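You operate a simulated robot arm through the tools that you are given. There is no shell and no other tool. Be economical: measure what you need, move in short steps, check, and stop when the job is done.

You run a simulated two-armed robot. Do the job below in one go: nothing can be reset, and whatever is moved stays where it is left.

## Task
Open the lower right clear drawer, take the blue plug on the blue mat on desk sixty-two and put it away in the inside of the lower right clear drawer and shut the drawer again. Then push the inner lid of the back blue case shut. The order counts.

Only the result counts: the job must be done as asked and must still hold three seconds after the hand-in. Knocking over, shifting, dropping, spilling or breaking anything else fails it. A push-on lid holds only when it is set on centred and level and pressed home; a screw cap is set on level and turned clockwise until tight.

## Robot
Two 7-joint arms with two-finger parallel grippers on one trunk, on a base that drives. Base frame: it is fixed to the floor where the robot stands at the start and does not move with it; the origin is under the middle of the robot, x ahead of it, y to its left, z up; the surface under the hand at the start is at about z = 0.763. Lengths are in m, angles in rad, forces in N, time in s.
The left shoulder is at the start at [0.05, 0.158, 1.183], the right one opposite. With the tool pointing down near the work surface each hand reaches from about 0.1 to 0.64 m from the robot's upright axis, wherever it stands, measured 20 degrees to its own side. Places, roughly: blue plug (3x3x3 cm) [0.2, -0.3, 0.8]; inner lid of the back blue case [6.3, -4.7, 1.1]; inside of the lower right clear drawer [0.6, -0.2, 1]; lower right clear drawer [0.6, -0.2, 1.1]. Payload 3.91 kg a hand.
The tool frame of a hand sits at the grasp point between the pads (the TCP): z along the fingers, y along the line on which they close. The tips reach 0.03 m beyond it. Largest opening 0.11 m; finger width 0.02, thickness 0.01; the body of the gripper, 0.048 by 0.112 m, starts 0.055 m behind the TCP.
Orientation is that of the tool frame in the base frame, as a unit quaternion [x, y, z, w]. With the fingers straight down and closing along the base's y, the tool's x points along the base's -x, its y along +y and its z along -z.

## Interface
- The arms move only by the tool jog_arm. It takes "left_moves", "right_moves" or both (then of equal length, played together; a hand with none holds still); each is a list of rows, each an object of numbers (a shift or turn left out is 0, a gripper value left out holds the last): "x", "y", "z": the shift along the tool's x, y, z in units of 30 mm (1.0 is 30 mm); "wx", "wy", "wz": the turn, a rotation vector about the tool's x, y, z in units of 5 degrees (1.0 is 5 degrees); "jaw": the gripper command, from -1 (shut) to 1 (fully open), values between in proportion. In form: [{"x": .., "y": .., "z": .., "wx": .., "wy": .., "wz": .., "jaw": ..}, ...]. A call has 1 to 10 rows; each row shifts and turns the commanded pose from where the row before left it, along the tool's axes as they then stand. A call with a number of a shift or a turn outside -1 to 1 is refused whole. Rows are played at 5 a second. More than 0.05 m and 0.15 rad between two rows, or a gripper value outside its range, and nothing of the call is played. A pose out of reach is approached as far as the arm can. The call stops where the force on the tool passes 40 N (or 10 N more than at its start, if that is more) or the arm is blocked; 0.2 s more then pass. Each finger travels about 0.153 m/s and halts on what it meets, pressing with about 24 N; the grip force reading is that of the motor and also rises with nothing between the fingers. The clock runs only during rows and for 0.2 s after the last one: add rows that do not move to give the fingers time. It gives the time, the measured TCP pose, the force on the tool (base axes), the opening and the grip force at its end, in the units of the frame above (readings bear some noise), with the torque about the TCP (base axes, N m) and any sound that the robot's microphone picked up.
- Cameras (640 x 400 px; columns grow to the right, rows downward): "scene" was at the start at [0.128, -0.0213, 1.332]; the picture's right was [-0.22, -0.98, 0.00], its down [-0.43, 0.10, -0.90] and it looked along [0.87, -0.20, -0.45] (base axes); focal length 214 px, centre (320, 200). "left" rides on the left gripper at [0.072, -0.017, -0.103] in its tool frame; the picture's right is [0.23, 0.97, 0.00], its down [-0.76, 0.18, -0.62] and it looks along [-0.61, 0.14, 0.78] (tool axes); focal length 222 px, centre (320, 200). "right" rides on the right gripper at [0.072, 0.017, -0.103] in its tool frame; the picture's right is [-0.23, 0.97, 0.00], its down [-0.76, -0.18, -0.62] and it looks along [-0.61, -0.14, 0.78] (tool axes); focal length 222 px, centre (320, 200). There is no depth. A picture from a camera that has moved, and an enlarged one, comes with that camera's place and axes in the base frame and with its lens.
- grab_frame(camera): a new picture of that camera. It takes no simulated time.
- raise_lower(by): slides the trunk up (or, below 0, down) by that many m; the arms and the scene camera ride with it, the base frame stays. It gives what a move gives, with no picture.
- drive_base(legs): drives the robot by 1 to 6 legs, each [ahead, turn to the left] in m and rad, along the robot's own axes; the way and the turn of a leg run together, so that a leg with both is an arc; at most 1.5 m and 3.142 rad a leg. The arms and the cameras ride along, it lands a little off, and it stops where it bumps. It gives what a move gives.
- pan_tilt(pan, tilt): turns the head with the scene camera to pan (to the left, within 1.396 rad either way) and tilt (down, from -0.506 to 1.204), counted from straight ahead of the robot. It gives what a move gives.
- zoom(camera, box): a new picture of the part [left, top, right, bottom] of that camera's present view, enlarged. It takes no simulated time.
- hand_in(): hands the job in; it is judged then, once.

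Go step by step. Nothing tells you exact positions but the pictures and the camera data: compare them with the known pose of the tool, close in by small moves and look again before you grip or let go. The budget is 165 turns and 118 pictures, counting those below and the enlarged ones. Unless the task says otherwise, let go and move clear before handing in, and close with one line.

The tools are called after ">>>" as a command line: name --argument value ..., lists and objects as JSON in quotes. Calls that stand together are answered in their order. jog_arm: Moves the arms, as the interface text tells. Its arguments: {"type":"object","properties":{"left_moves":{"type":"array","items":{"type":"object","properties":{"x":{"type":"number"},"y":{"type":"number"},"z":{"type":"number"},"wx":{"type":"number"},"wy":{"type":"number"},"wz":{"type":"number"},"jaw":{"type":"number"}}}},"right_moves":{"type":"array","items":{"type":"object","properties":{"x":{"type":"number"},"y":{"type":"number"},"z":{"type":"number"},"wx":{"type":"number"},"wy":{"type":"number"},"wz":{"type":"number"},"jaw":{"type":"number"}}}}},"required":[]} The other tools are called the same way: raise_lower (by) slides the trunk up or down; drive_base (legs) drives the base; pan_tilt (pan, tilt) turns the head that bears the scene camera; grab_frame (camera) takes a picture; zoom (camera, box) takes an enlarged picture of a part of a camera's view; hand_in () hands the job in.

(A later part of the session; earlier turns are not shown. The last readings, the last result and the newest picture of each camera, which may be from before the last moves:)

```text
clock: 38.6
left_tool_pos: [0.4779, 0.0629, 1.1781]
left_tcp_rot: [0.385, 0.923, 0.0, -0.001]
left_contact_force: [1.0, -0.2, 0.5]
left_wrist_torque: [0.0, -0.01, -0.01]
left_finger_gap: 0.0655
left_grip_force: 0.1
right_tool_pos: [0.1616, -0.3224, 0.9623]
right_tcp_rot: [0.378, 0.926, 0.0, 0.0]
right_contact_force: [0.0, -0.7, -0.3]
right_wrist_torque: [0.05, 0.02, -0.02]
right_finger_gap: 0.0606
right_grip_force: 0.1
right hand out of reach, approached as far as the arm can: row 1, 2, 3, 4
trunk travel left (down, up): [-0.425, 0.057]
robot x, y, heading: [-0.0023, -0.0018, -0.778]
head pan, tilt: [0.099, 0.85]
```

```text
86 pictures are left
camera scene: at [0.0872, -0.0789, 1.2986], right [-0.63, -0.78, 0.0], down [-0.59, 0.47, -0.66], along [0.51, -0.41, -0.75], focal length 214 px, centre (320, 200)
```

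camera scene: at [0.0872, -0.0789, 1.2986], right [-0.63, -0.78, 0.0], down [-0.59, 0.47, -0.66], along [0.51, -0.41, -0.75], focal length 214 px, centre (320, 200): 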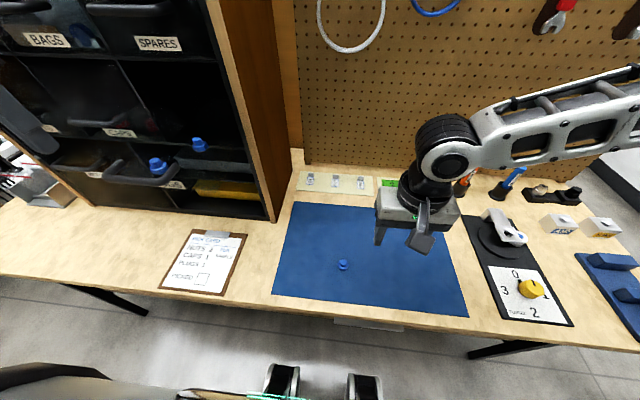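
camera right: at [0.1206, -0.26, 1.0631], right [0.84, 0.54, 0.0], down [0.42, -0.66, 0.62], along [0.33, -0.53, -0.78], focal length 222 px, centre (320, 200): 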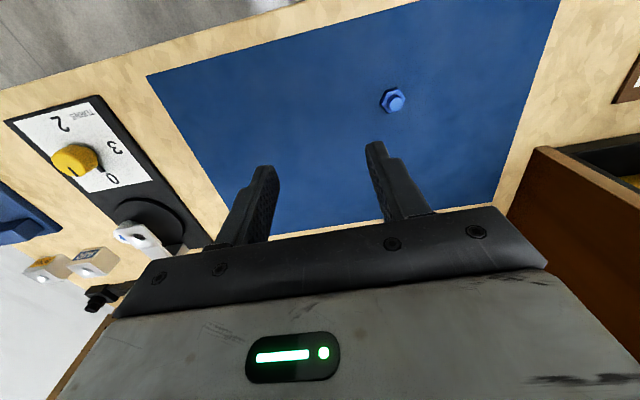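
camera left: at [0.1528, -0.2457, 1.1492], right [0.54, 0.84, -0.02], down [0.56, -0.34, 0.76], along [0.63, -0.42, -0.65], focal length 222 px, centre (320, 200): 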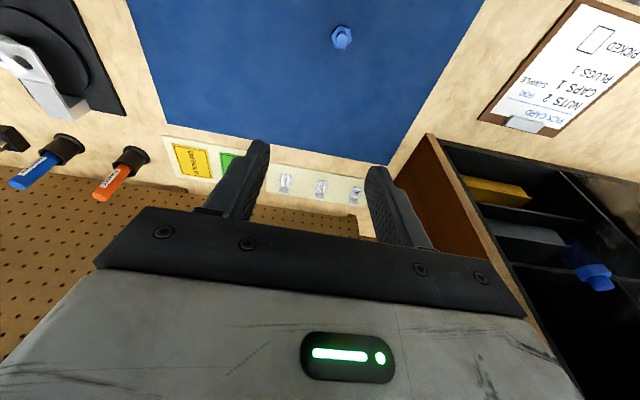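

The right arm can't cross toward the robot's centre, so the geometry wants the plug on its own side. I'll turn the robot about 22° left to pick the plug with the right hand, then later drive sideways for the placement.

>>> jog_arm --right_moves '[{"z": -1}, {"z": -1}]'

>>> drive_base --legs '[[0, 0.38]]'

>>> grab_frame --camera "right"

>>> grab_frame --camera "scene"

```text
clock: 39.2
left_tool_pos: [0.4774, 0.0639, 1.1772]
left_tcp_rot: [0.385, 0.923, 0.001, -0.001]
left_contact_force: [-0.1, 0.5, 0.2]
left_wrist_torque: [-0.02, -0.01, -0.01]
left_finger_gap: 0.0661
left_grip_force: 0.0
right_tool_pos: [0.1608, -0.3219, 1.0211]
right_tcp_rot: [0.377, 0.926, 0.0, 0.0]
right_contact_force: [-0.5, -0.4, -0.1]
right_wrist_torque: [0.02, -0.02, 0.01]
right_finger_gap: 0.0606
right_grip_force: 0.1
trunk travel left (down, up): [-0.425, 0.057]
robot x, y, heading: [0.002, -0.0013, -0.779]
head pan, tilt: [0.099, 0.85]
```

```text
clock: 40.7
left_tool_pos: [0.42, 0.2393, 1.1774]
left_tcp_rot: [0.202, 0.979, 0.0, 0.0]
left_contact_force: [0.2, 0.0, 0.6]
left_wrist_torque: [0.02, 0.02, -0.01]
left_finger_gap: 0.0658
left_grip_force: 0.1
right_tool_pos: [0.2697, -0.2378, 1.0214]
right_tcp_rot: [0.194, 0.981, 0.001, 0.0]
right_contact_force: [-0.1, 0.0, -0.4]
right_wrist_torque: [-0.04, -0.02, -0.02]
right_finger_gap: 0.0605
right_grip_force: 0.2
trunk travel left (down, up): [-0.425, 0.057]
robot x, y, heading: [-0.002, 0.0006, -0.398]
head pan, tilt: [0.099, 0.85]
```

```text
85 pictures are left
camera right: at [0.2089, -0.1949, 1.1228], right [0.58, 0.81, 0.0], down [0.64, -0.46, 0.62], along [0.51, -0.36, -0.78], focal length 222 px, centre (320, 200)
```

right: 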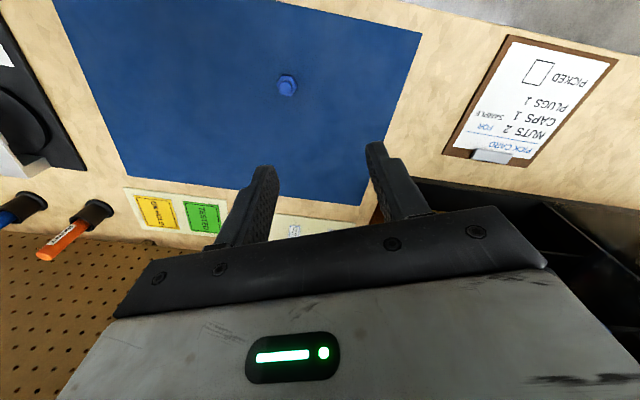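

```text
84 pictures are left
camera scene: at [0.1096, -0.0398, 1.2986], right [-0.29, -0.96, 0.0], down [-0.72, 0.22, -0.66], along [0.63, -0.19, -0.75], focal length 214 px, centre (320, 200)
```

scene: 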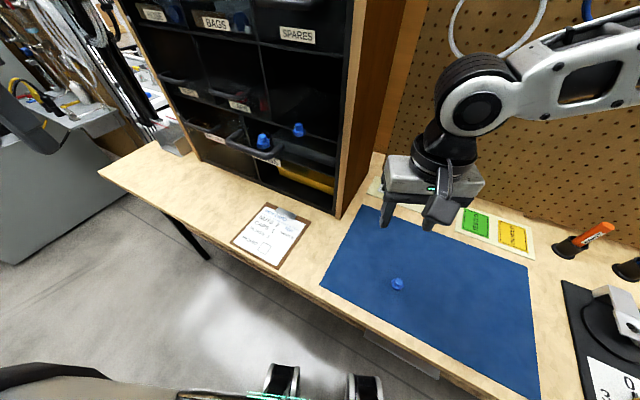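

The right hand is near; the plug is at (0.236,-0.270). Shifting over and descending to z≈0.87.

>>> jog_arm --right_moves '[{"x": 0.32, "y": -0.71}, {"x": 0.31, "y": -0.71, "z": 0.3}, {"z": 1}, {"z": 1}, {"z": 1}, {"z": 1}, {"z": 0.7}, {}]'

>>> grab_frame --camera "right"

>>> zoom --camera "scene" --box '[310, 180, 510, 305]'

```text
clock: 42.5
left_tool_pos: [0.4217, 0.2391, 1.1774]
left_tcp_rot: [0.201, 0.98, 0.0, 0.0]
left_contact_force: [0.4, -0.4, 0.2]
left_wrist_torque: [0.0, -0.01, 0.01]
left_finger_gap: 0.0659
left_grip_force: 0.0
right_tool_pos: [0.2306, -0.2798, 0.8803]
right_tcp_rot: [0.195, 0.981, -0.001, 0.0]
right_contact_force: [-0.4, -0.5, 0.1]
right_wrist_torque: [0.0, 0.01, 0.01]
right_finger_gap: 0.0604
right_grip_force: 0.0
right hand out of reach, approached as far as the arm can: row 7
trunk travel left (down, up): [-0.425, 0.057]
robot x, y, heading: [0.0003, 0.0038, -0.399]
head pan, tilt: [0.099, 0.85]
```

```text
83 pictures are left
camera right: at [0.1691, -0.2366, 0.9825], right [0.58, 0.81, 0.0], down [0.64, -0.46, 0.62], along [0.51, -0.36, -0.78], focal length 222 px, centre (320, 200)
```

right: 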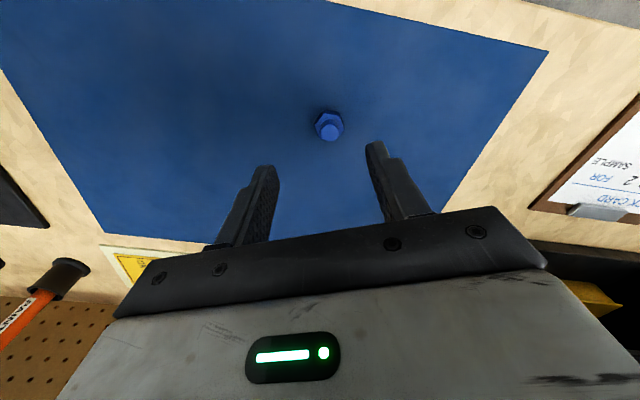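

```text
3.20 times, centred on (410, 242) of scene
camera zoom: at [0.1095, -0.0401, 1.2986], right [-0.29, -0.96, 0.0], down [-0.72, 0.22, -0.66], along [0.63, -0.19, -0.75], focal length 686 px, centre (32, 64)
```

zoom: 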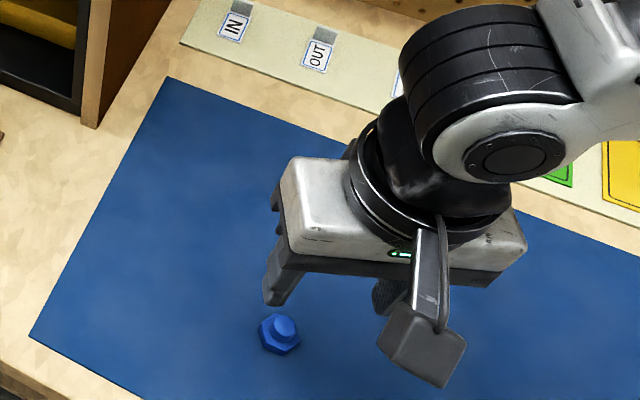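

The arm runs out of downward reach here, so I'll lower the trunk 5 cm, correct laterally, and check.

>>> raise_lower --by -0.05

>>> jog_arm --right_moves '[{"y": 0.3}, {}]'

>>> grab_frame --camera "right"

```text
clock: 43.4
left_tool_pos: [0.421, 0.2377, 1.1272]
left_tcp_rot: [0.202, 0.979, 0.0, -0.001]
left_contact_force: [0.8, 0.5, -0.2]
left_wrist_torque: [0.01, -0.01, 0.04]
left_finger_gap: 0.0659
left_grip_force: 0.2
right_tool_pos: [0.2298, -0.2811, 0.8314]
right_tcp_rot: [0.195, 0.981, 0.0, 0.0]
right_contact_force: [-0.5, 0.6, 0.6]
right_wrist_torque: [-0.02, 0.01, 0.0]
right_finger_gap: 0.0605
right_grip_force: 0.1
trunk travel left (down, up): [-0.375, 0.107]
robot x, y, heading: [-0.0029, 0.0008, -0.403]
head pan, tilt: [0.099, 0.85]
```

```text
clock: 44.0
left_tool_pos: [0.4205, 0.2399, 1.127]
left_tcp_rot: [0.202, 0.979, -0.001, -0.001]
left_contact_force: [0.2, 0.4, -0.2]
left_wrist_torque: [0.04, -0.02, 0.02]
left_finger_gap: 0.0662
left_grip_force: 0.0
right_tool_pos: [0.232, -0.276, 0.8344]
right_tcp_rot: [0.195, 0.981, 0.001, 0.001]
right_contact_force: [-0.5, -0.2, -0.8]
right_wrist_torque: [0.0, 0.01, -0.04]
right_finger_gap: 0.0602
right_grip_force: 0.0
right hand out of reach, approached as far as the arm can: row 1
trunk travel left (down, up): [-0.375, 0.107]
robot x, y, heading: [0.0009, -0.0016, -0.396]
head pan, tilt: [0.099, 0.85]
```

```text
81 pictures are left
camera right: at [0.17, -0.2322, 0.9372], right [0.58, 0.81, 0.0], down [0.63, -0.46, 0.62], along [0.51, -0.36, -0.78], focal length 222 px, centre (320, 200)
```

right: 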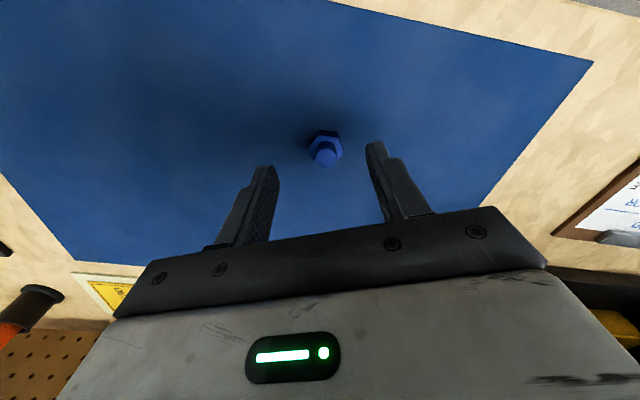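

Centred on the plug within a few mm. Lowering by the trunk to grip height, then gripping.

>>> raise_lower --by -0.033

>>> grab_frame --camera "right"

```text
clock: 44.8
left_tool_pos: [0.4192, 0.2389, 1.0942]
left_tcp_rot: [0.202, 0.979, -0.001, 0.0]
left_contact_force: [0.6, 0.2, 0.2]
left_wrist_torque: [-0.01, -0.04, 0.04]
left_finger_gap: 0.0662
left_grip_force: 0.1
right_tool_pos: [0.2307, -0.2758, 0.8025]
right_tcp_rot: [0.196, 0.981, 0.002, 0.0]
right_contact_force: [-1.1, -0.2, -0.5]
right_wrist_torque: [-0.01, 0.0, -0.02]
right_finger_gap: 0.0604
right_grip_force: 0.1
trunk travel left (down, up): [-0.342, 0.14]
robot x, y, heading: [-0.003, -0.0033, -0.39]
head pan, tilt: [0.099, 0.85]
```

```text
80 pictures are left
camera right: at [0.1699, -0.2323, 0.9041], right [0.58, 0.81, 0.0], down [0.63, -0.46, 0.62], along [0.51, -0.36, -0.78], focal length 222 px, centre (320, 200)
```

right: 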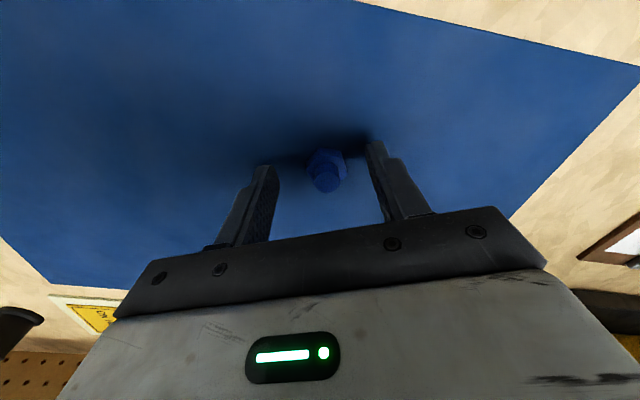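

The plug stands between the fingertips. Closing the gripper.

>>> jog_arm --right_moves '[{"jaw": -1}, {}, {}, {}]'

>>> grab_frame --camera "right"

```text
clock: 45.8
left_tool_pos: [0.4208, 0.2387, 1.0932]
left_tcp_rot: [0.202, 0.979, 0.0, 0.0]
left_contact_force: [0.0, 0.0, 0.0]
left_wrist_torque: [0.02, -0.03, -0.03]
left_finger_gap: 0.066
left_grip_force: 0.0
right_tool_pos: [0.2305, -0.2755, 0.8027]
right_tcp_rot: [0.195, 0.981, 0.001, 0.001]
right_contact_force: [0.2, -0.3, -0.4]
right_wrist_torque: [0.02, -0.02, 0.02]
right_finger_gap: 0.0241
right_grip_force: 23.9
trunk travel left (down, up): [-0.342, 0.14]
robot x, y, heading: [-0.0022, -0.0048, -0.392]
head pan, tilt: [0.099, 0.85]
```

```text
79 pictures are left
camera right: at [0.17, -0.2323, 0.9041], right [0.58, 0.81, 0.0], down [0.63, -0.46, 0.62], along [0.51, -0.36, -0.78], focal length 222 px, centre (320, 200)
```

right: 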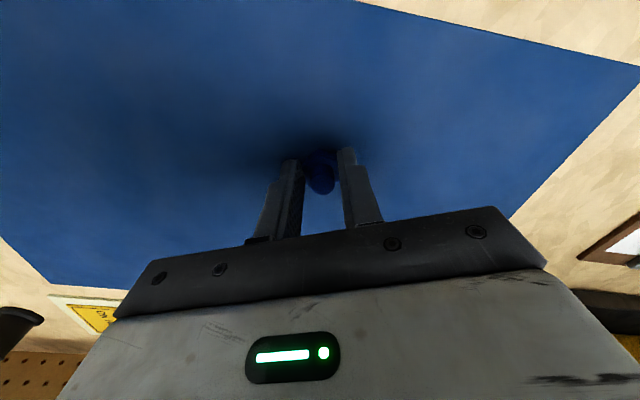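

Gripped (24 mm). Lifting with the trunk and then the arm.

>>> raise_lower --by 0.14

>>> jog_arm --right_moves '[{"z": -1}, {"z": -1}, {"z": -1}, {"z": -1}, {"z": -1}, {"z": -1}, {"z": -1}, {"z": -1}, {"z": -1}, {"z": -0.5}]'

>>> pan_tilt --pan 0.3 --tilt 0.6

>>> grab_frame --camera "scene"

>>> grab_frame --camera "right"

```text
clock: 47.5
left_tool_pos: [0.4203, 0.2387, 1.2337]
left_tcp_rot: [0.202, 0.979, 0.001, 0.0]
left_contact_force: [-0.2, 0.7, 0.7]
left_wrist_torque: [0.0, 0.04, 0.02]
left_finger_gap: 0.066
left_grip_force: 0.0
right_tool_pos: [0.2307, -0.2763, 0.9417]
right_tcp_rot: [0.195, 0.981, 0.001, 0.0]
right_contact_force: [-0.8, 0.1, 0.8]
right_wrist_torque: [-0.02, 0.0, -0.01]
right_finger_gap: 0.0241
right_grip_force: 24.6
trunk travel left (down, up): [-0.482, 0.0]
robot x, y, heading: [0.002, 0.0013, -0.392]
head pan, tilt: [0.099, 0.85]
```

```text
clock: 49.7
left_tool_pos: [0.4206, 0.2384, 1.2335]
left_tcp_rot: [0.202, 0.979, 0.001, -0.001]
left_contact_force: [-0.5, 0.0, 1.1]
left_wrist_torque: [-0.01, -0.01, 0.01]
left_finger_gap: 0.066
left_grip_force: 0.0
right_tool_pos: [0.2301, -0.2759, 1.2276]
right_tcp_rot: [0.196, 0.981, 0.001, 0.0]
right_contact_force: [0.6, 0.1, -0.5]
right_wrist_torque: [-0.02, 0.06, 0.02]
right_finger_gap: 0.0242
right_grip_force: 24.1
trunk travel left (down, up): [-0.482, 0.0]
robot x, y, heading: [-0.001, 0.0035, -0.395]
head pan, tilt: [0.099, 0.85]
```

```text
clock: 50.5
left_tool_pos: [0.4208, 0.2384, 1.2346]
left_tcp_rot: [0.202, 0.979, 0.001, -0.001]
left_contact_force: [0.4, 0.5, -0.4]
left_wrist_torque: [0.01, 0.01, -0.05]
left_finger_gap: 0.0657
left_grip_force: 0.1
right_tool_pos: [0.2313, -0.2765, 1.2267]
right_tcp_rot: [0.195, 0.981, 0.001, 0.001]
right_contact_force: [1.0, -0.4, 0.1]
right_wrist_torque: [-0.01, 0.01, -0.02]
right_finger_gap: 0.0244
right_grip_force: 24.0
trunk travel left (down, up): [-0.482, 0.0]
robot x, y, heading: [0.0022, 0.0015, -0.396]
head pan, tilt: [0.3, 0.6]
```

```text
78 pictures are left
camera scene: at [0.1227, -0.0258, 1.3764], right [-0.1, -1.0, 0.0], down [-0.56, 0.05, -0.82], along [0.82, -0.08, -0.57], focal length 214 px, centre (320, 200)
```

scene: 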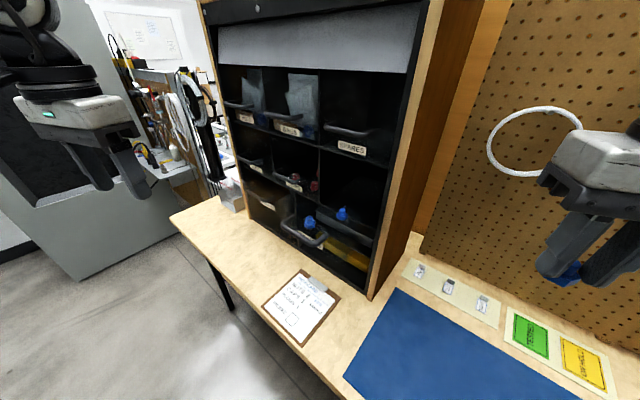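

```text
77 pictures are left
camera right: at [0.1704, -0.2326, 1.3289], right [0.58, 0.81, 0.0], down [0.63, -0.46, 0.62], along [0.51, -0.36, -0.78], focal length 222 px, centre (320, 200)
```

right: 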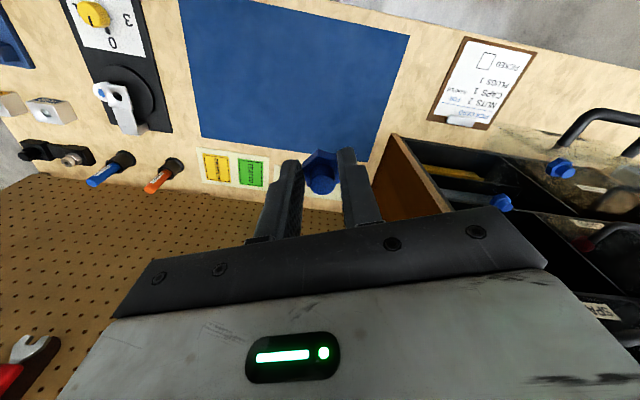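

The plug is held firmly. I'll back away from the desk, then drive sideways so the drawer ends up on the right arm's side.

>>> drive_base --legs '[[-0.38, 0]]'

>>> drive_base --legs '[[0, 1.181]]'

>>> grab_frame --camera "scene"

```text
clock: 52.9
left_tool_pos: [0.0678, 0.3861, 1.234]
left_tcp_rot: [0.199, 0.98, 0.0, -0.001]
left_contact_force: [0.3, 0.8, 0.8]
left_wrist_torque: [-0.01, -0.01, 0.0]
left_finger_gap: 0.066
left_grip_force: 0.1
right_tool_pos: [-0.1177, -0.1297, 1.2277]
right_tcp_rot: [0.194, 0.981, 0.001, 0.001]
right_contact_force: [0.8, -0.1, -0.8]
right_wrist_torque: [0.02, 0.02, 0.0]
right_finger_gap: 0.0242
right_grip_force: 23.9
trunk travel left (down, up): [-0.482, 0.0]
robot x, y, heading: [-0.3539, 0.1459, -0.391]
head pan, tilt: [0.3, 0.6]
```

```text
clock: 56.2
left_tool_pos: [-0.4196, 0.6247, 1.2337]
left_tcp_rot: [-0.384, 0.923, 0.0, -0.001]
left_contact_force: [0.4, 0.6, -0.7]
left_wrist_torque: [0.01, 0.0, -0.01]
left_finger_gap: 0.0661
left_grip_force: 0.2
right_tool_pos: [-0.0102, 0.261, 1.2271]
right_tcp_rot: [-0.391, 0.921, 0.001, 0.0]
right_contact_force: [-0.1, 0.4, -0.9]
right_wrist_torque: [-0.01, -0.01, 0.02]
right_finger_gap: 0.0241
right_grip_force: 24.0
trunk travel left (down, up): [-0.482, 0.0]
robot x, y, heading: [-0.3536, 0.1453, 0.803]
head pan, tilt: [0.3, 0.6]
```

```text
76 pictures are left
camera scene: at [-0.2853, 0.2512, 1.3765], right [0.89, -0.45, 0.0], down [-0.26, -0.5, -0.83], along [0.37, 0.74, -0.56], focal length 214 px, centre (320, 200)
```

scene: 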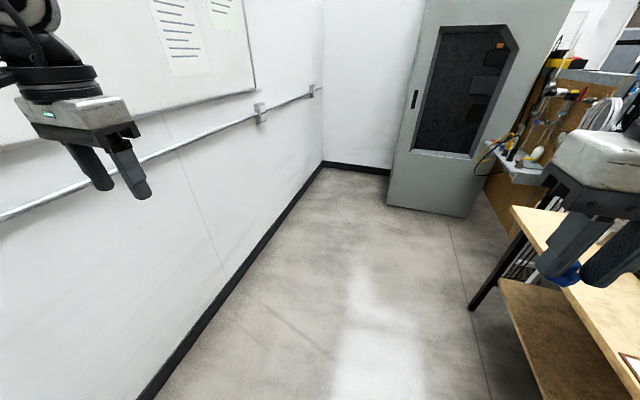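

There's a wall on the left but ample room (about 0.55 m). Driving 0.6 m along the desk, then turning to face the cabinet.

>>> drive_base --legs '[[0.6, 0], [0, -1.588]]'

>>> pan_tilt --pan -0.4 --tilt 0.6

>>> grab_frame --camera "scene"

```text
clock: 63.5
left_tool_pos: [0.5462, 0.6329, 1.2347]
left_tcp_rot: [0.391, 0.92, 0.001, -0.001]
left_contact_force: [-0.9, -0.3, -0.6]
left_wrist_torque: [0.02, 0.0, 0.02]
left_finger_gap: 0.066
left_grip_force: 0.0
right_tool_pos: [0.1711, 0.2306, 1.2275]
right_tcp_rot: [0.385, 0.923, 0.001, 0.0]
right_contact_force: [-0.4, -1.2, -0.4]
right_wrist_torque: [-0.04, -0.02, 0.0]
right_finger_gap: 0.0243
right_grip_force: 23.7
trunk travel left (down, up): [-0.482, 0.0]
robot x, y, heading: [0.0651, 0.5728, -0.796]
head pan, tilt: [0.3, 0.6]
```

```text
clock: 64.6
left_tool_pos: [0.5451, 0.633, 1.2349]
left_tcp_rot: [0.391, 0.92, 0.0, -0.001]
left_contact_force: [0.4, 0.1, 0.6]
left_wrist_torque: [-0.02, -0.01, 0.0]
left_finger_gap: 0.0658
left_grip_force: 0.1
right_tool_pos: [0.1721, 0.2304, 1.2273]
right_tcp_rot: [0.384, 0.923, 0.001, 0.001]
right_contact_force: [0.3, 0.4, 0.5]
right_wrist_torque: [0.01, -0.03, 0.01]
right_finger_gap: 0.0238
right_grip_force: 24.4
trunk travel left (down, up): [-0.482, 0.0]
robot x, y, heading: [0.0609, 0.574, -0.795]
head pan, tilt: [-0.4, 0.6]
```

```text
75 pictures are left
camera scene: at [0.1237, 0.463, 1.3765], right [-0.93, -0.37, 0.0], down [-0.21, 0.52, -0.83], along [0.31, -0.77, -0.56], focal length 214 px, centre (320, 200)
```

scene: 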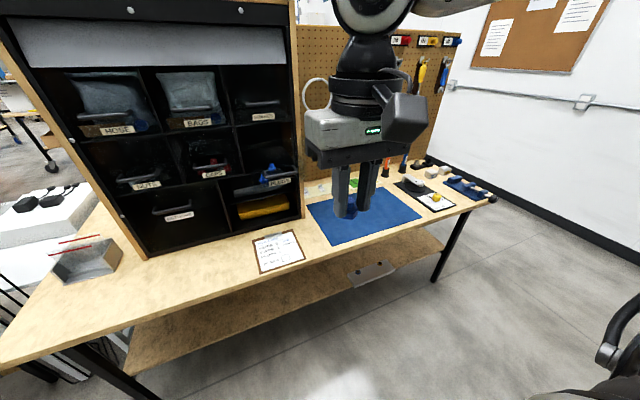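

Robot is now at t≈0.45, facing the cabinet. Driving 0.31 m up to it.

>>> drive_base --legs '[[0.31, 0.01]]'

>>> grab_frame --camera "scene"

>>> grab_frame --camera "right"

```text
clock: 66.7
left_tool_pos: [0.7636, 0.419, 1.2335]
left_tcp_rot: [0.386, 0.923, 0.0, -0.002]
left_contact_force: [0.8, 0.0, -0.6]
left_wrist_torque: [0.01, 0.0, -0.02]
left_finger_gap: 0.0658
left_grip_force: 0.0
right_tool_pos: [0.3942, 0.0137, 1.2273]
right_tcp_rot: [0.38, 0.925, 0.0, 0.001]
right_contact_force: [0.1, 0.2, 0.6]
right_wrist_torque: [0.0, 0.01, 0.03]
right_finger_gap: 0.0241
right_grip_force: 24.1
trunk travel left (down, up): [-0.482, 0.0]
robot x, y, heading: [0.2817, 0.3552, -0.779]
head pan, tilt: [-0.4, 0.6]
```

```text
74 pictures are left
camera scene: at [0.3438, 0.2443, 1.3764], right [-0.92, -0.38, 0.0], down [-0.22, 0.52, -0.82], along [0.31, -0.76, -0.57], focal length 214 px, centre (320, 200)
```

scene: 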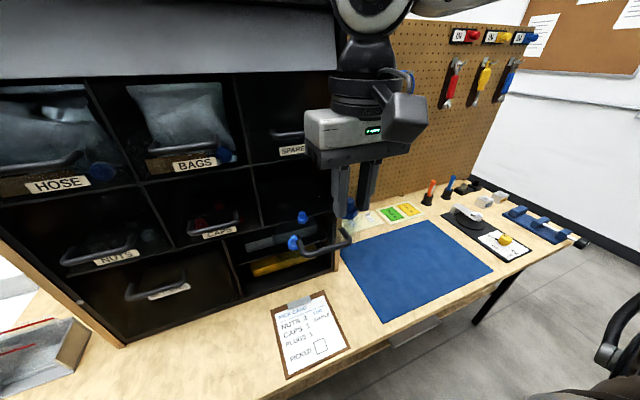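

```text
73 pictures are left
camera right: at [0.3547, 0.0761, 1.3289], right [0.85, 0.53, 0.0], down [0.42, -0.66, 0.62], along [0.33, -0.53, -0.78], focal length 222 px, centre (320, 200)
```

right: 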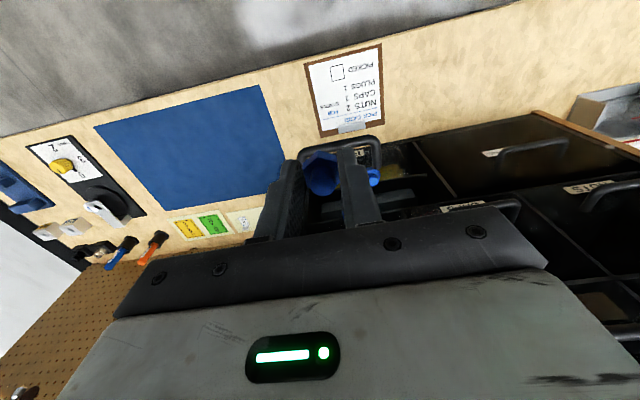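

The right hand is in front of and above the drawer. Zooming to measure the open drawer box.

>>> zoom --camera "scene" --box '[230, 150, 390, 280]'

>>> zoom --camera "right" --box '[260, 90, 440, 220]'

```text
3.08 times, centred on (310, 215) of scene
camera zoom: at [0.3438, 0.2443, 1.3764], right [-0.92, -0.38, 0.0], down [-0.22, 0.52, -0.82], along [0.31, -0.76, -0.57], focal length 660 px, centre (351, 154)
```

zoom: 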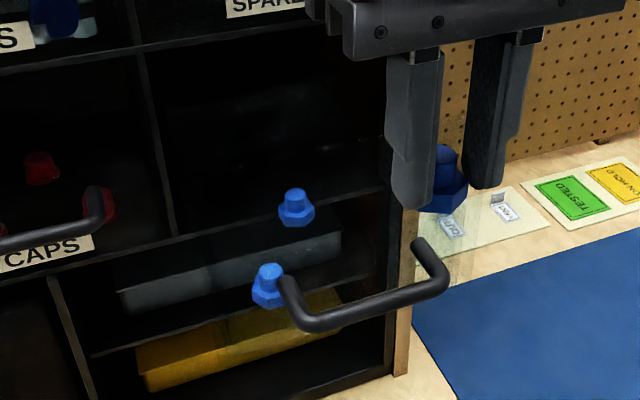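

```text
3.08 times, centred on (350, 155) of right
camera zoom: at [0.3547, 0.0761, 1.3289], right [0.85, 0.53, 0.0], down [0.42, -0.66, 0.62], along [0.33, -0.53, -0.78], focal length 684 px, centre (228, 338)
```

zoom: 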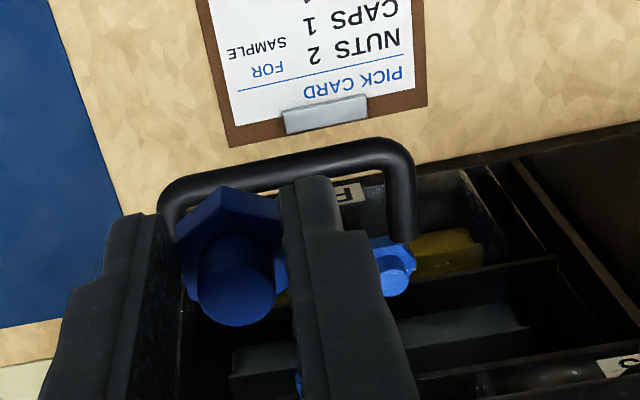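

I'll zoom further to see the clear panel's edges.

>>> zoom --camera "scene" --box '[300, 190, 370, 250]'

>>> zoom --camera "right" --box '[340, 110, 440, 180]'

```text
6.67 times, centred on (335, 220) of scene
camera zoom: at [0.3438, 0.2443, 1.3764], right [-0.92, -0.38, 0.0], down [-0.22, 0.52, -0.82], along [0.31, -0.76, -0.57], focal length 1430 px, centre (220, 67)
```

zoom: 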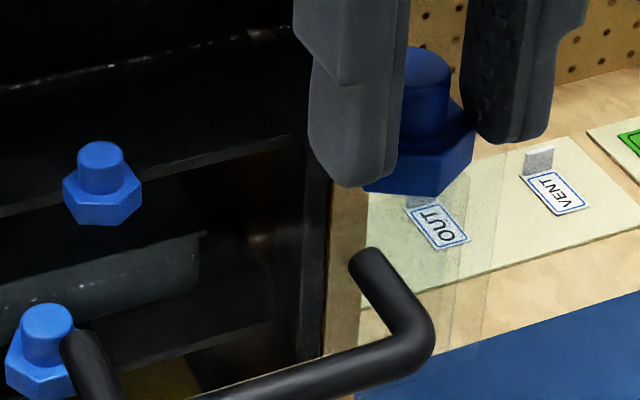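

```text
5.71 times, centred on (390, 145) of right
camera zoom: at [0.3547, 0.0761, 1.3289], right [0.85, 0.53, 0.0], down [0.42, -0.66, 0.62], along [0.33, -0.53, -0.78], focal length 1269 px, centre (-80, 514)
```

zoom: 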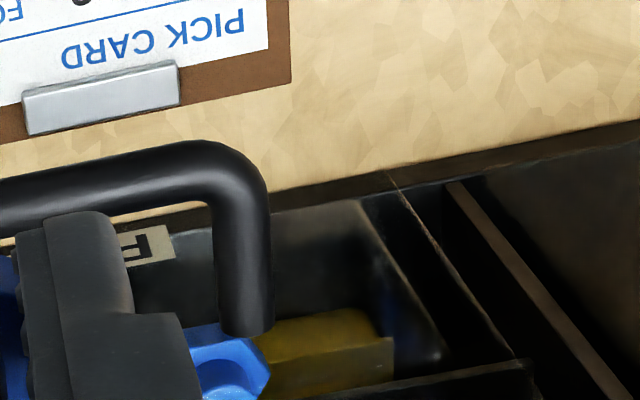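

The carry height clears the drawer rim. I'll raise slightly, then move forward over the open part (target t≈0.272, n≈−0.387, clear of the two plugs inside).

>>> jog_arm --right_moves '[{"z": -0.7}, {"x": -0.9, "y": -0.2}, {"x": -0.9, "y": -0.2}, {"x": -0.9, "y": -0.1}, {"x": -0.9, "y": 0}, {}]'

>>> grab_frame --camera "scene"

>>> grab_frame --camera "right"

```text
clock: 68.0
left_tool_pos: [0.7623, 0.4195, 1.2354]
left_tcp_rot: [0.385, 0.923, 0.0, 0.0]
left_contact_force: [-0.1, 0.0, -0.2]
left_wrist_torque: [-0.04, 0.0, 0.04]
left_finger_gap: 0.0664
left_grip_force: 0.0
right_tool_pos: [0.4615, -0.0723, 1.2484]
right_tcp_rot: [0.378, 0.926, 0.0, 0.001]
right_contact_force: [-0.3, -0.6, 0.1]
right_wrist_torque: [0.01, 0.01, -0.01]
right_finger_gap: 0.0243
right_grip_force: 24.1
trunk travel left (down, up): [-0.482, 0.0]
robot x, y, heading: [0.2811, 0.3589, -0.783]
head pan, tilt: [-0.4, 0.6]
```

```text
68 pictures are left
camera scene: at [0.3431, 0.2451, 1.3765], right [-0.92, -0.38, 0.0], down [-0.21, 0.52, -0.83], along [0.31, -0.76, -0.56], focal length 214 px, centre (320, 200)
```

scene: 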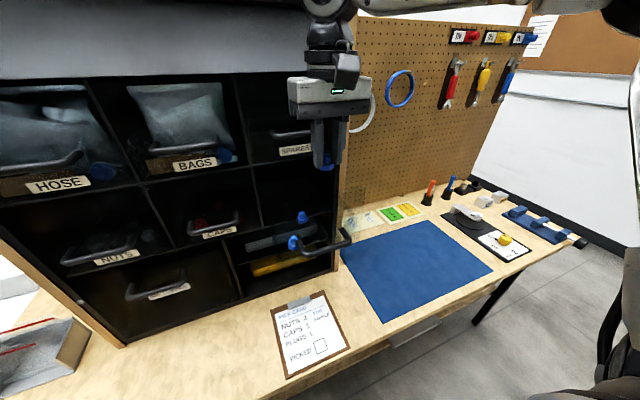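

```text
67 pictures are left
camera right: at [0.4209, -0.0094, 1.3502], right [0.85, 0.53, 0.0], down [0.42, -0.66, 0.62], along [0.33, -0.53, -0.78], focal length 222 px, centre (320, 200)
```

right: 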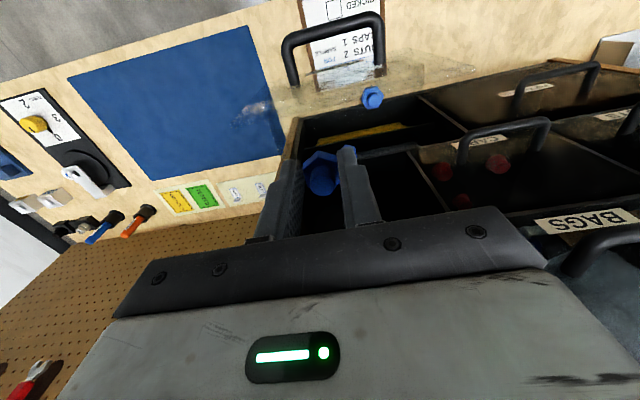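

Over the drawer now. Zooming to verify walls and clearance to the SPARES handle.

>>> zoom --camera "right" --box '[260, 0, 500, 150]'

>>> zoom --camera "scene" --box '[220, 50, 400, 270]'

```text
2.67 times, centred on (380, 75) of right
camera zoom: at [0.4209, -0.0094, 1.3502], right [0.85, 0.53, 0.0], down [0.42, -0.66, 0.62], along [0.33, -0.53, -0.78], focal length 592 px, centre (160, 533)
```

zoom: 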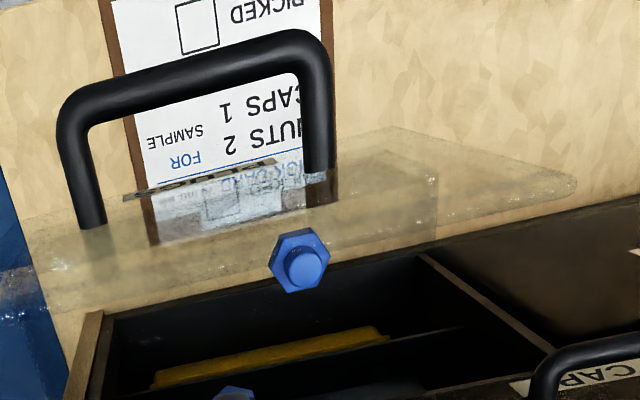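

```text
1.82 times, centred on (310, 160) of scene
camera zoom: at [0.3431, 0.2451, 1.3765], right [-0.92, -0.38, 0.0], down [-0.21, 0.52, -0.83], along [0.31, -0.76, -0.56], focal length 390 px, centre (338, 273)
```

zoom: 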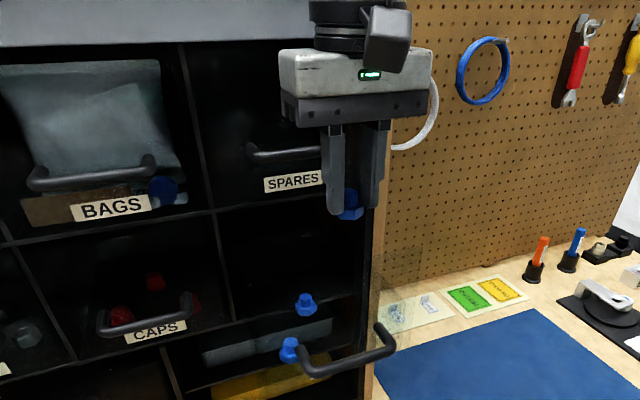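

The box top is at z≈1.18, spanning t≈0.22–0.385. I'll center slightly (t≈0.285, n≈−0.388) and descend partway.

>>> jog_arm --right_moves '[{"x": -0.36, "y": 0.33}, {"z": 0.8}, {"z": 0.8}, {"z": 0.8}, {}]'

>>> zoom --camera "scene" --box '[220, 80, 400, 270]'

>>> grab_frame --camera "right"

```text
clock: 69.2
left_tool_pos: [0.7631, 0.4188, 1.2345]
left_tcp_rot: [0.385, 0.923, 0.0, -0.001]
left_contact_force: [-0.3, -0.4, 0.3]
left_wrist_torque: [0.02, -0.05, 0.0]
left_finger_gap: 0.0661
left_grip_force: 0.1
right_tool_pos: [0.4759, -0.0737, 1.1754]
right_tcp_rot: [0.38, 0.925, 0.0, 0.0]
right_contact_force: [-0.4, 0.1, -0.4]
right_wrist_torque: [-0.02, 0.0, 0.01]
right_finger_gap: 0.0239
right_grip_force: 23.8
trunk travel left (down, up): [-0.482, 0.0]
robot x, y, heading: [0.2849, 0.3565, -0.78]
head pan, tilt: [-0.4, 0.6]
```

```text
2.11 times, centred on (310, 175) of scene
camera zoom: at [0.3434, 0.2448, 1.3765], right [-0.92, -0.38, 0.0], down [-0.22, 0.52, -0.83], along [0.31, -0.76, -0.56], focal length 452 px, centre (341, 253)
```

zoom: 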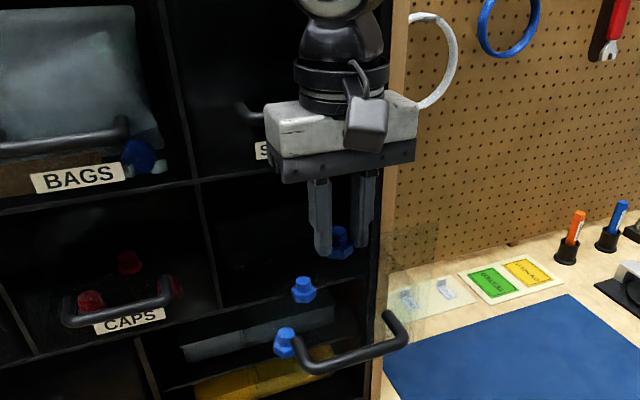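

```text
63 pictures are left
camera right: at [0.4358, -0.0102, 1.2776], right [0.85, 0.53, 0.0], down [0.42, -0.66, 0.62], along [0.33, -0.53, -0.78], focal length 222 px, centre (320, 200)
```

right: 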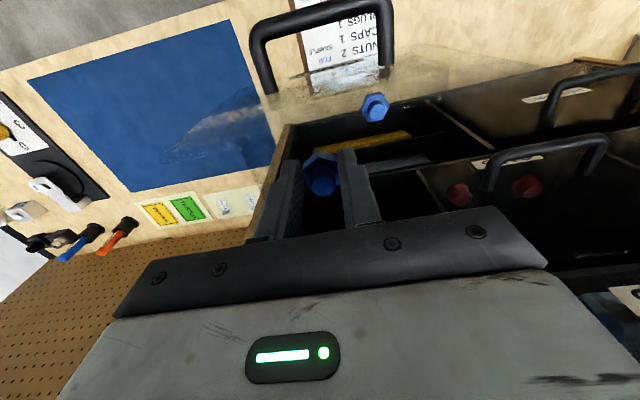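

Well centred. Descending further with small steps, watching the force.

>>> jog_arm --right_moves '[{"z": 0.6}, {"z": 0.6}, {"z": 0.6}, {"z": 0.5}, {}]'

>>> zoom --camera "scene" --box '[220, 110, 400, 270]'

>>> grab_frame --camera "right"

```text
clock: 70.5
left_tool_pos: [0.7633, 0.4188, 1.2338]
left_tcp_rot: [0.386, 0.923, 0.0, 0.0]
left_contact_force: [-0.6, -0.4, -0.1]
left_wrist_torque: [0.03, 0.01, 0.02]
left_finger_gap: 0.066
left_grip_force: 0.1
right_tool_pos: [0.4764, -0.0729, 1.1082]
right_tcp_rot: [0.379, 0.925, 0.001, -0.001]
right_contact_force: [-0.4, -1.1, 0.1]
right_wrist_torque: [0.0, -0.01, 0.0]
right_finger_gap: 0.024
right_grip_force: 23.5
trunk travel left (down, up): [-0.482, 0.0]
robot x, y, heading: [0.2823, 0.3548, -0.777]
head pan, tilt: [-0.4, 0.6]
```

```text
2.50 times, centred on (310, 190) of scene
camera zoom: at [0.3433, 0.2448, 1.3765], right [-0.92, -0.38, 0.0], down [-0.22, 0.52, -0.83], along [0.31, -0.76, -0.56], focal length 536 px, centre (345, 225)
```

zoom: 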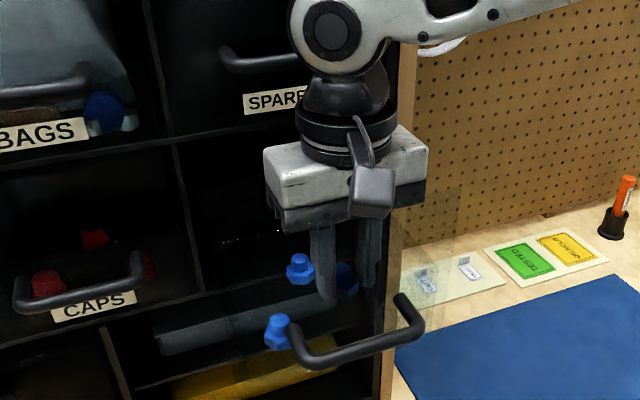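

```text
61 pictures are left
camera right: at [0.4353, -0.0103, 1.2086], right [0.85, 0.53, 0.0], down [0.42, -0.66, 0.62], along [0.33, -0.53, -0.78], focal length 222 px, centre (320, 200)
```

right: 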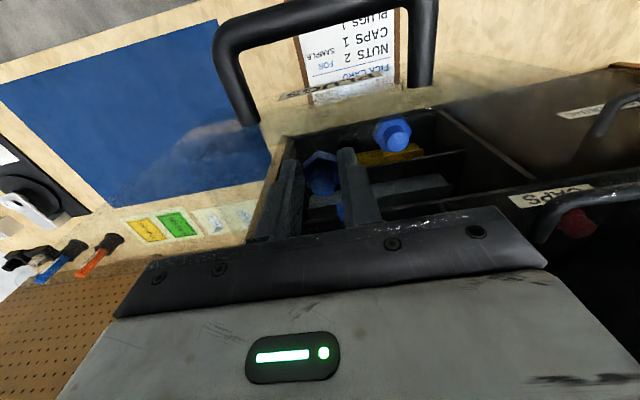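

No contact; about 3 cm above the drawer floor. One more small descent in guarded steps.

>>> jog_arm --right_moves '[{"z": 0.25}, {"z": 0.25}, {"z": 0.25}, {}]'

>>> zoom --camera "right" --box '[230, 80, 470, 240]'

```text
clock: 71.5
left_tool_pos: [0.7636, 0.4189, 1.2353]
left_tcp_rot: [0.385, 0.923, 0.001, -0.001]
left_contact_force: [-0.8, -0.3, -0.5]
left_wrist_torque: [0.0, 0.01, 0.05]
left_finger_gap: 0.0659
left_grip_force: 0.0
right_tool_pos: [0.4761, -0.0732, 1.0849]
right_tcp_rot: [0.38, 0.925, 0.0, 0.0]
right_contact_force: [-0.1, -0.2, 0.1]
right_wrist_torque: [0.01, 0.01, 0.0]
right_finger_gap: 0.024
right_grip_force: 24.2
trunk travel left (down, up): [-0.482, 0.0]
robot x, y, heading: [0.2831, 0.3555, -0.781]
head pan, tilt: [-0.4, 0.6]
```

```text
2.50 times, centred on (350, 160) of right
camera zoom: at [0.4355, -0.0103, 1.1865], right [0.85, 0.53, 0.0], down [0.42, -0.66, 0.62], along [0.33, -0.53, -0.78], focal length 555 px, centre (245, 300)
```

zoom: 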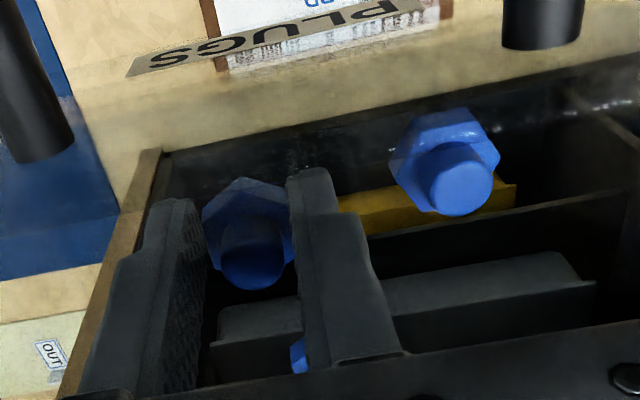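

Clear of the neighbour plug. Lowering the last ~7 mm guarded, then opening narrowly.

>>> jog_arm --right_moves '[{"z": 0.12}, {"z": 0.12}, {}]'

>>> jog_arm --right_moves '[{"jaw": -0.3}, {}, {}]'

>>> zoom --camera "right" --box '[230, 80, 470, 240]'

```text
clock: 72.2
left_tool_pos: [0.7636, 0.4197, 1.2343]
left_tcp_rot: [0.385, 0.923, 0.001, -0.001]
left_contact_force: [-0.7, 0.1, 0.1]
left_wrist_torque: [0.03, -0.06, -0.02]
left_finger_gap: 0.0661
left_grip_force: 0.0
right_tool_pos: [0.476, -0.0729, 1.0777]
right_tcp_rot: [0.38, 0.925, 0.001, 0.0]
right_contact_force: [0.6, 0.1, -0.7]
right_wrist_torque: [0.02, 0.01, -0.03]
right_finger_gap: 0.0242
right_grip_force: 24.0
trunk travel left (down, up): [-0.482, 0.0]
robot x, y, heading: [0.2832, 0.354, -0.778]
head pan, tilt: [-0.4, 0.6]
```

```text
clock: 73.0
left_tool_pos: [0.7635, 0.4196, 1.2346]
left_tcp_rot: [0.385, 0.923, 0.0, -0.001]
left_contact_force: [0.2, -1.3, -0.3]
left_wrist_torque: [0.0, 0.01, -0.02]
left_finger_gap: 0.0659
left_grip_force: 0.0
right_tool_pos: [0.476, -0.0739, 1.0782]
right_tcp_rot: [0.38, 0.925, 0.0, 0.001]
right_contact_force: [-0.4, -0.1, 0.0]
right_wrist_torque: [0.01, 0.0, 0.0]
right_finger_gap: 0.0385
right_grip_force: 0.0
trunk travel left (down, up): [-0.482, 0.0]
robot x, y, heading: [0.2828, 0.3561, -0.776]
head pan, tilt: [-0.4, 0.6]
```

```text
2.50 times, centred on (350, 160) of right
camera zoom: at [0.4356, -0.0106, 1.1794], right [0.85, 0.53, 0.0], down [0.42, -0.66, 0.62], along [0.33, -0.53, -0.78], focal length 555 px, centre (245, 300)
```

zoom: 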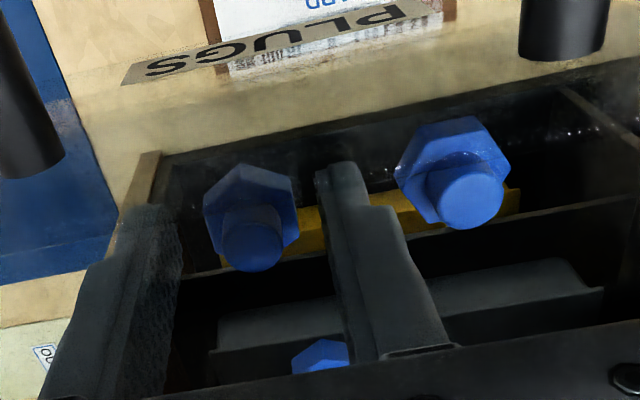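

The plug stands upright on the drawer floor. Rising straight up and then back out.

>>> jog_arm --right_moves '[{"z": -0.5}, {"z": -0.8}, {"z": -1}, {"z": -1}, {"z": -1}, {"z": -1}, {"z": -0.6}, {}]'

>>> jog_arm --right_moves '[{"x": 0.9}, {"x": 0.9}, {"x": 0.9}, {"x": 0.9}, {"x": 0.9}, {"x": 0.9}, {"jaw": -1}, {}]'

>>> zoom --camera "scene" --box '[220, 110, 400, 270]'

```text
clock: 74.8
left_tool_pos: [0.763, 0.4194, 1.2343]
left_tcp_rot: [0.385, 0.923, 0.001, -0.001]
left_contact_force: [0.0, -1.2, -0.6]
left_wrist_torque: [-0.02, -0.03, -0.02]
left_finger_gap: 0.0663
left_grip_force: 0.1
right_tool_pos: [0.4759, -0.074, 1.2544]
right_tcp_rot: [0.38, 0.925, 0.002, 0.0]
right_contact_force: [0.2, 0.4, 0.5]
right_wrist_torque: [0.01, 0.0, 0.01]
right_finger_gap: 0.0386
right_grip_force: 0.0
trunk travel left (down, up): [-0.482, 0.0]
robot x, y, heading: [0.2782, 0.3568, -0.778]
head pan, tilt: [-0.4, 0.6]
```

```text
clock: 76.7
left_tool_pos: [0.763, 0.4198, 1.2338]
left_tcp_rot: [0.385, 0.923, 0.001, 0.0]
left_contact_force: [-0.1, -0.9, 0.4]
left_wrist_torque: [0.02, 0.0, 0.0]
left_finger_gap: 0.0658
left_grip_force: 0.0
right_tool_pos: [0.3599, 0.0397, 1.2541]
right_tcp_rot: [0.379, 0.925, 0.002, 0.001]
right_contact_force: [0.6, 0.1, -0.1]
right_wrist_torque: [0.01, 0.0, 0.01]
right_finger_gap: 0.0
right_grip_force: 24.2
trunk travel left (down, up): [-0.482, 0.0]
robot x, y, heading: [0.2832, 0.3535, -0.78]
head pan, tilt: [-0.4, 0.6]
```

```text
2.50 times, centred on (310, 190) of scene
camera zoom: at [0.3432, 0.2449, 1.3765], right [-0.92, -0.38, 0.0], down [-0.21, 0.52, -0.83], along [0.31, -0.76, -0.56], focal length 536 px, centre (345, 225)
```

zoom: 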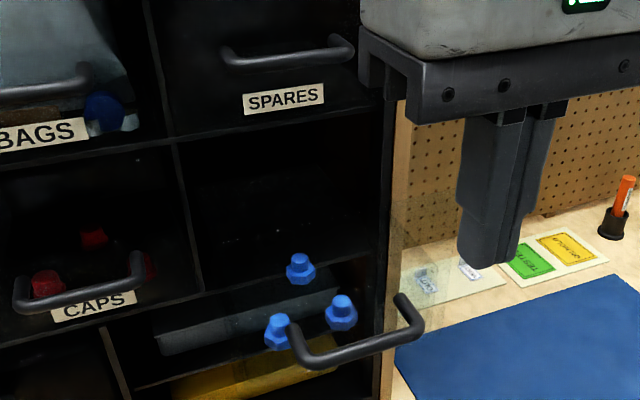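

All three plugs are in the drawer. To close it without touching the SPARES handle above, I'll tilt the closed right hand forward about 50° and push on the bar.

>>> jog_arm --right_moves '[{"wy": -1}, {"wy": -1}, {"wy": -1}, {"wy": -1}, {"wy": -1}, {"wy": -1}, {"wy": -1}, {"wy": -1}, {"wy": -1}, {"wy": -1}]'

>>> grab_frame --camera "scene"

```text
clock: 78.8
left_tool_pos: [0.7628, 0.4195, 1.2337]
left_tcp_rot: [0.386, 0.923, 0.0, 0.0]
left_contact_force: [-0.3, 1.0, 0.2]
left_wrist_torque: [0.02, -0.01, 0.04]
left_finger_gap: 0.066
left_grip_force: 0.0
right_tool_pos: [0.3895, 0.0321, 1.2981]
right_tcp_rot: [0.345, 0.838, -0.16, 0.39]
right_contact_force: [1.0, -0.7, -0.1]
right_wrist_torque: [0.02, 0.01, 0.01]
right_finger_gap: 0.0
right_grip_force: 24.0
right hand out of reach, approached as far as the arm can: row 7, 8, 9, 10
trunk travel left (down, up): [-0.482, 0.0]
robot x, y, heading: [0.2831, 0.3555, -0.781]
head pan, tilt: [-0.4, 0.6]
```

```text
57 pictures are left
camera scene: at [0.3435, 0.245, 1.3765], right [-0.92, -0.38, 0.0], down [-0.22, 0.52, -0.83], along [0.31, -0.76, -0.56], focal length 214 px, centre (320, 200)
```

scene: 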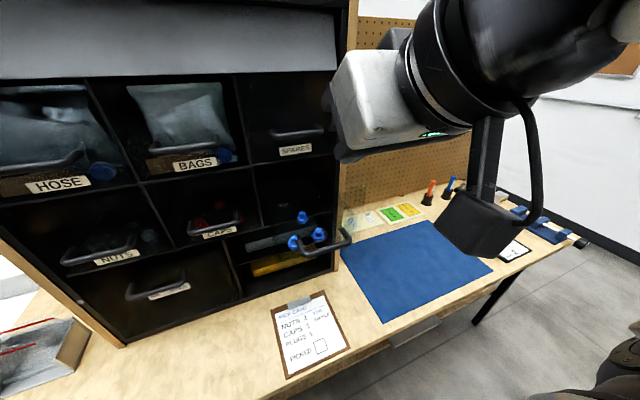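

The hand is tilted 50°. Lowering it straight down in front of the handle bar.

>>> jog_arm --right_moves '[{"x": 0.817, "z": 0.686, "y": -0.13}, {"x": 0.817, "z": 0.686, "y": -0.13}, {"x": 0.817, "z": 0.686}, {"x": 0.817, "z": 0.686}, {"x": 0.817, "z": 0.686}, {"x": 0.817, "z": 0.686}, {}]'

>>> grab_frame --camera "right"

>>> zoom --camera "scene" --box '[220, 110, 460, 270]'

```text
clock: 80.5
left_tool_pos: [0.7623, 0.4194, 1.2341]
left_tcp_rot: [0.385, 0.923, 0.0, 0.0]
left_contact_force: [-0.8, 0.0, 0.4]
left_wrist_torque: [-0.01, 0.01, 0.01]
left_finger_gap: 0.0659
left_grip_force: 0.0
right_tool_pos: [0.4707, 0.0028, 1.1716]
right_tcp_rot: [0.344, 0.838, -0.16, 0.391]
right_contact_force: [-0.7, 0.2, -0.1]
right_wrist_torque: [0.02, -0.03, 0.0]
right_finger_gap: 0.0
right_grip_force: 24.5
right hand out of reach, approached as far as the arm can: row 1, 2, 3, 4, 5, 6
trunk travel left (down, up): [-0.482, 0.0]
robot x, y, heading: [0.2791, 0.3607, -0.785]
head pan, tilt: [-0.4, 0.6]
```

```text
56 pictures are left
camera right: at [0.3926, 0.103, 1.1806], right [0.79, 0.59, 0.18], down [-0.12, -0.14, 0.98], along [0.61, -0.8, -0.04], focal length 222 px, centre (320, 200)
```

right: 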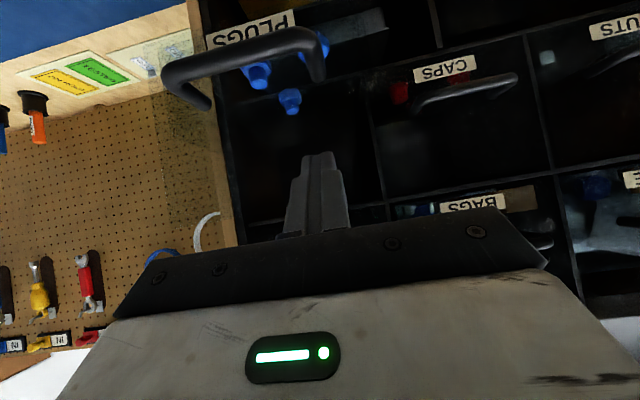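

```text
2.50 times, centred on (340, 190) of scene
camera zoom: at [0.3429, 0.2453, 1.3766], right [-0.92, -0.38, 0.0], down [-0.21, 0.52, -0.83], along [0.31, -0.76, -0.56], focal length 536 px, centre (270, 225)
```

zoom: 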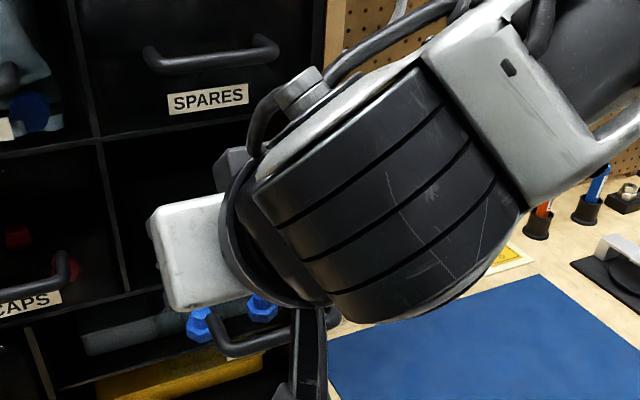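

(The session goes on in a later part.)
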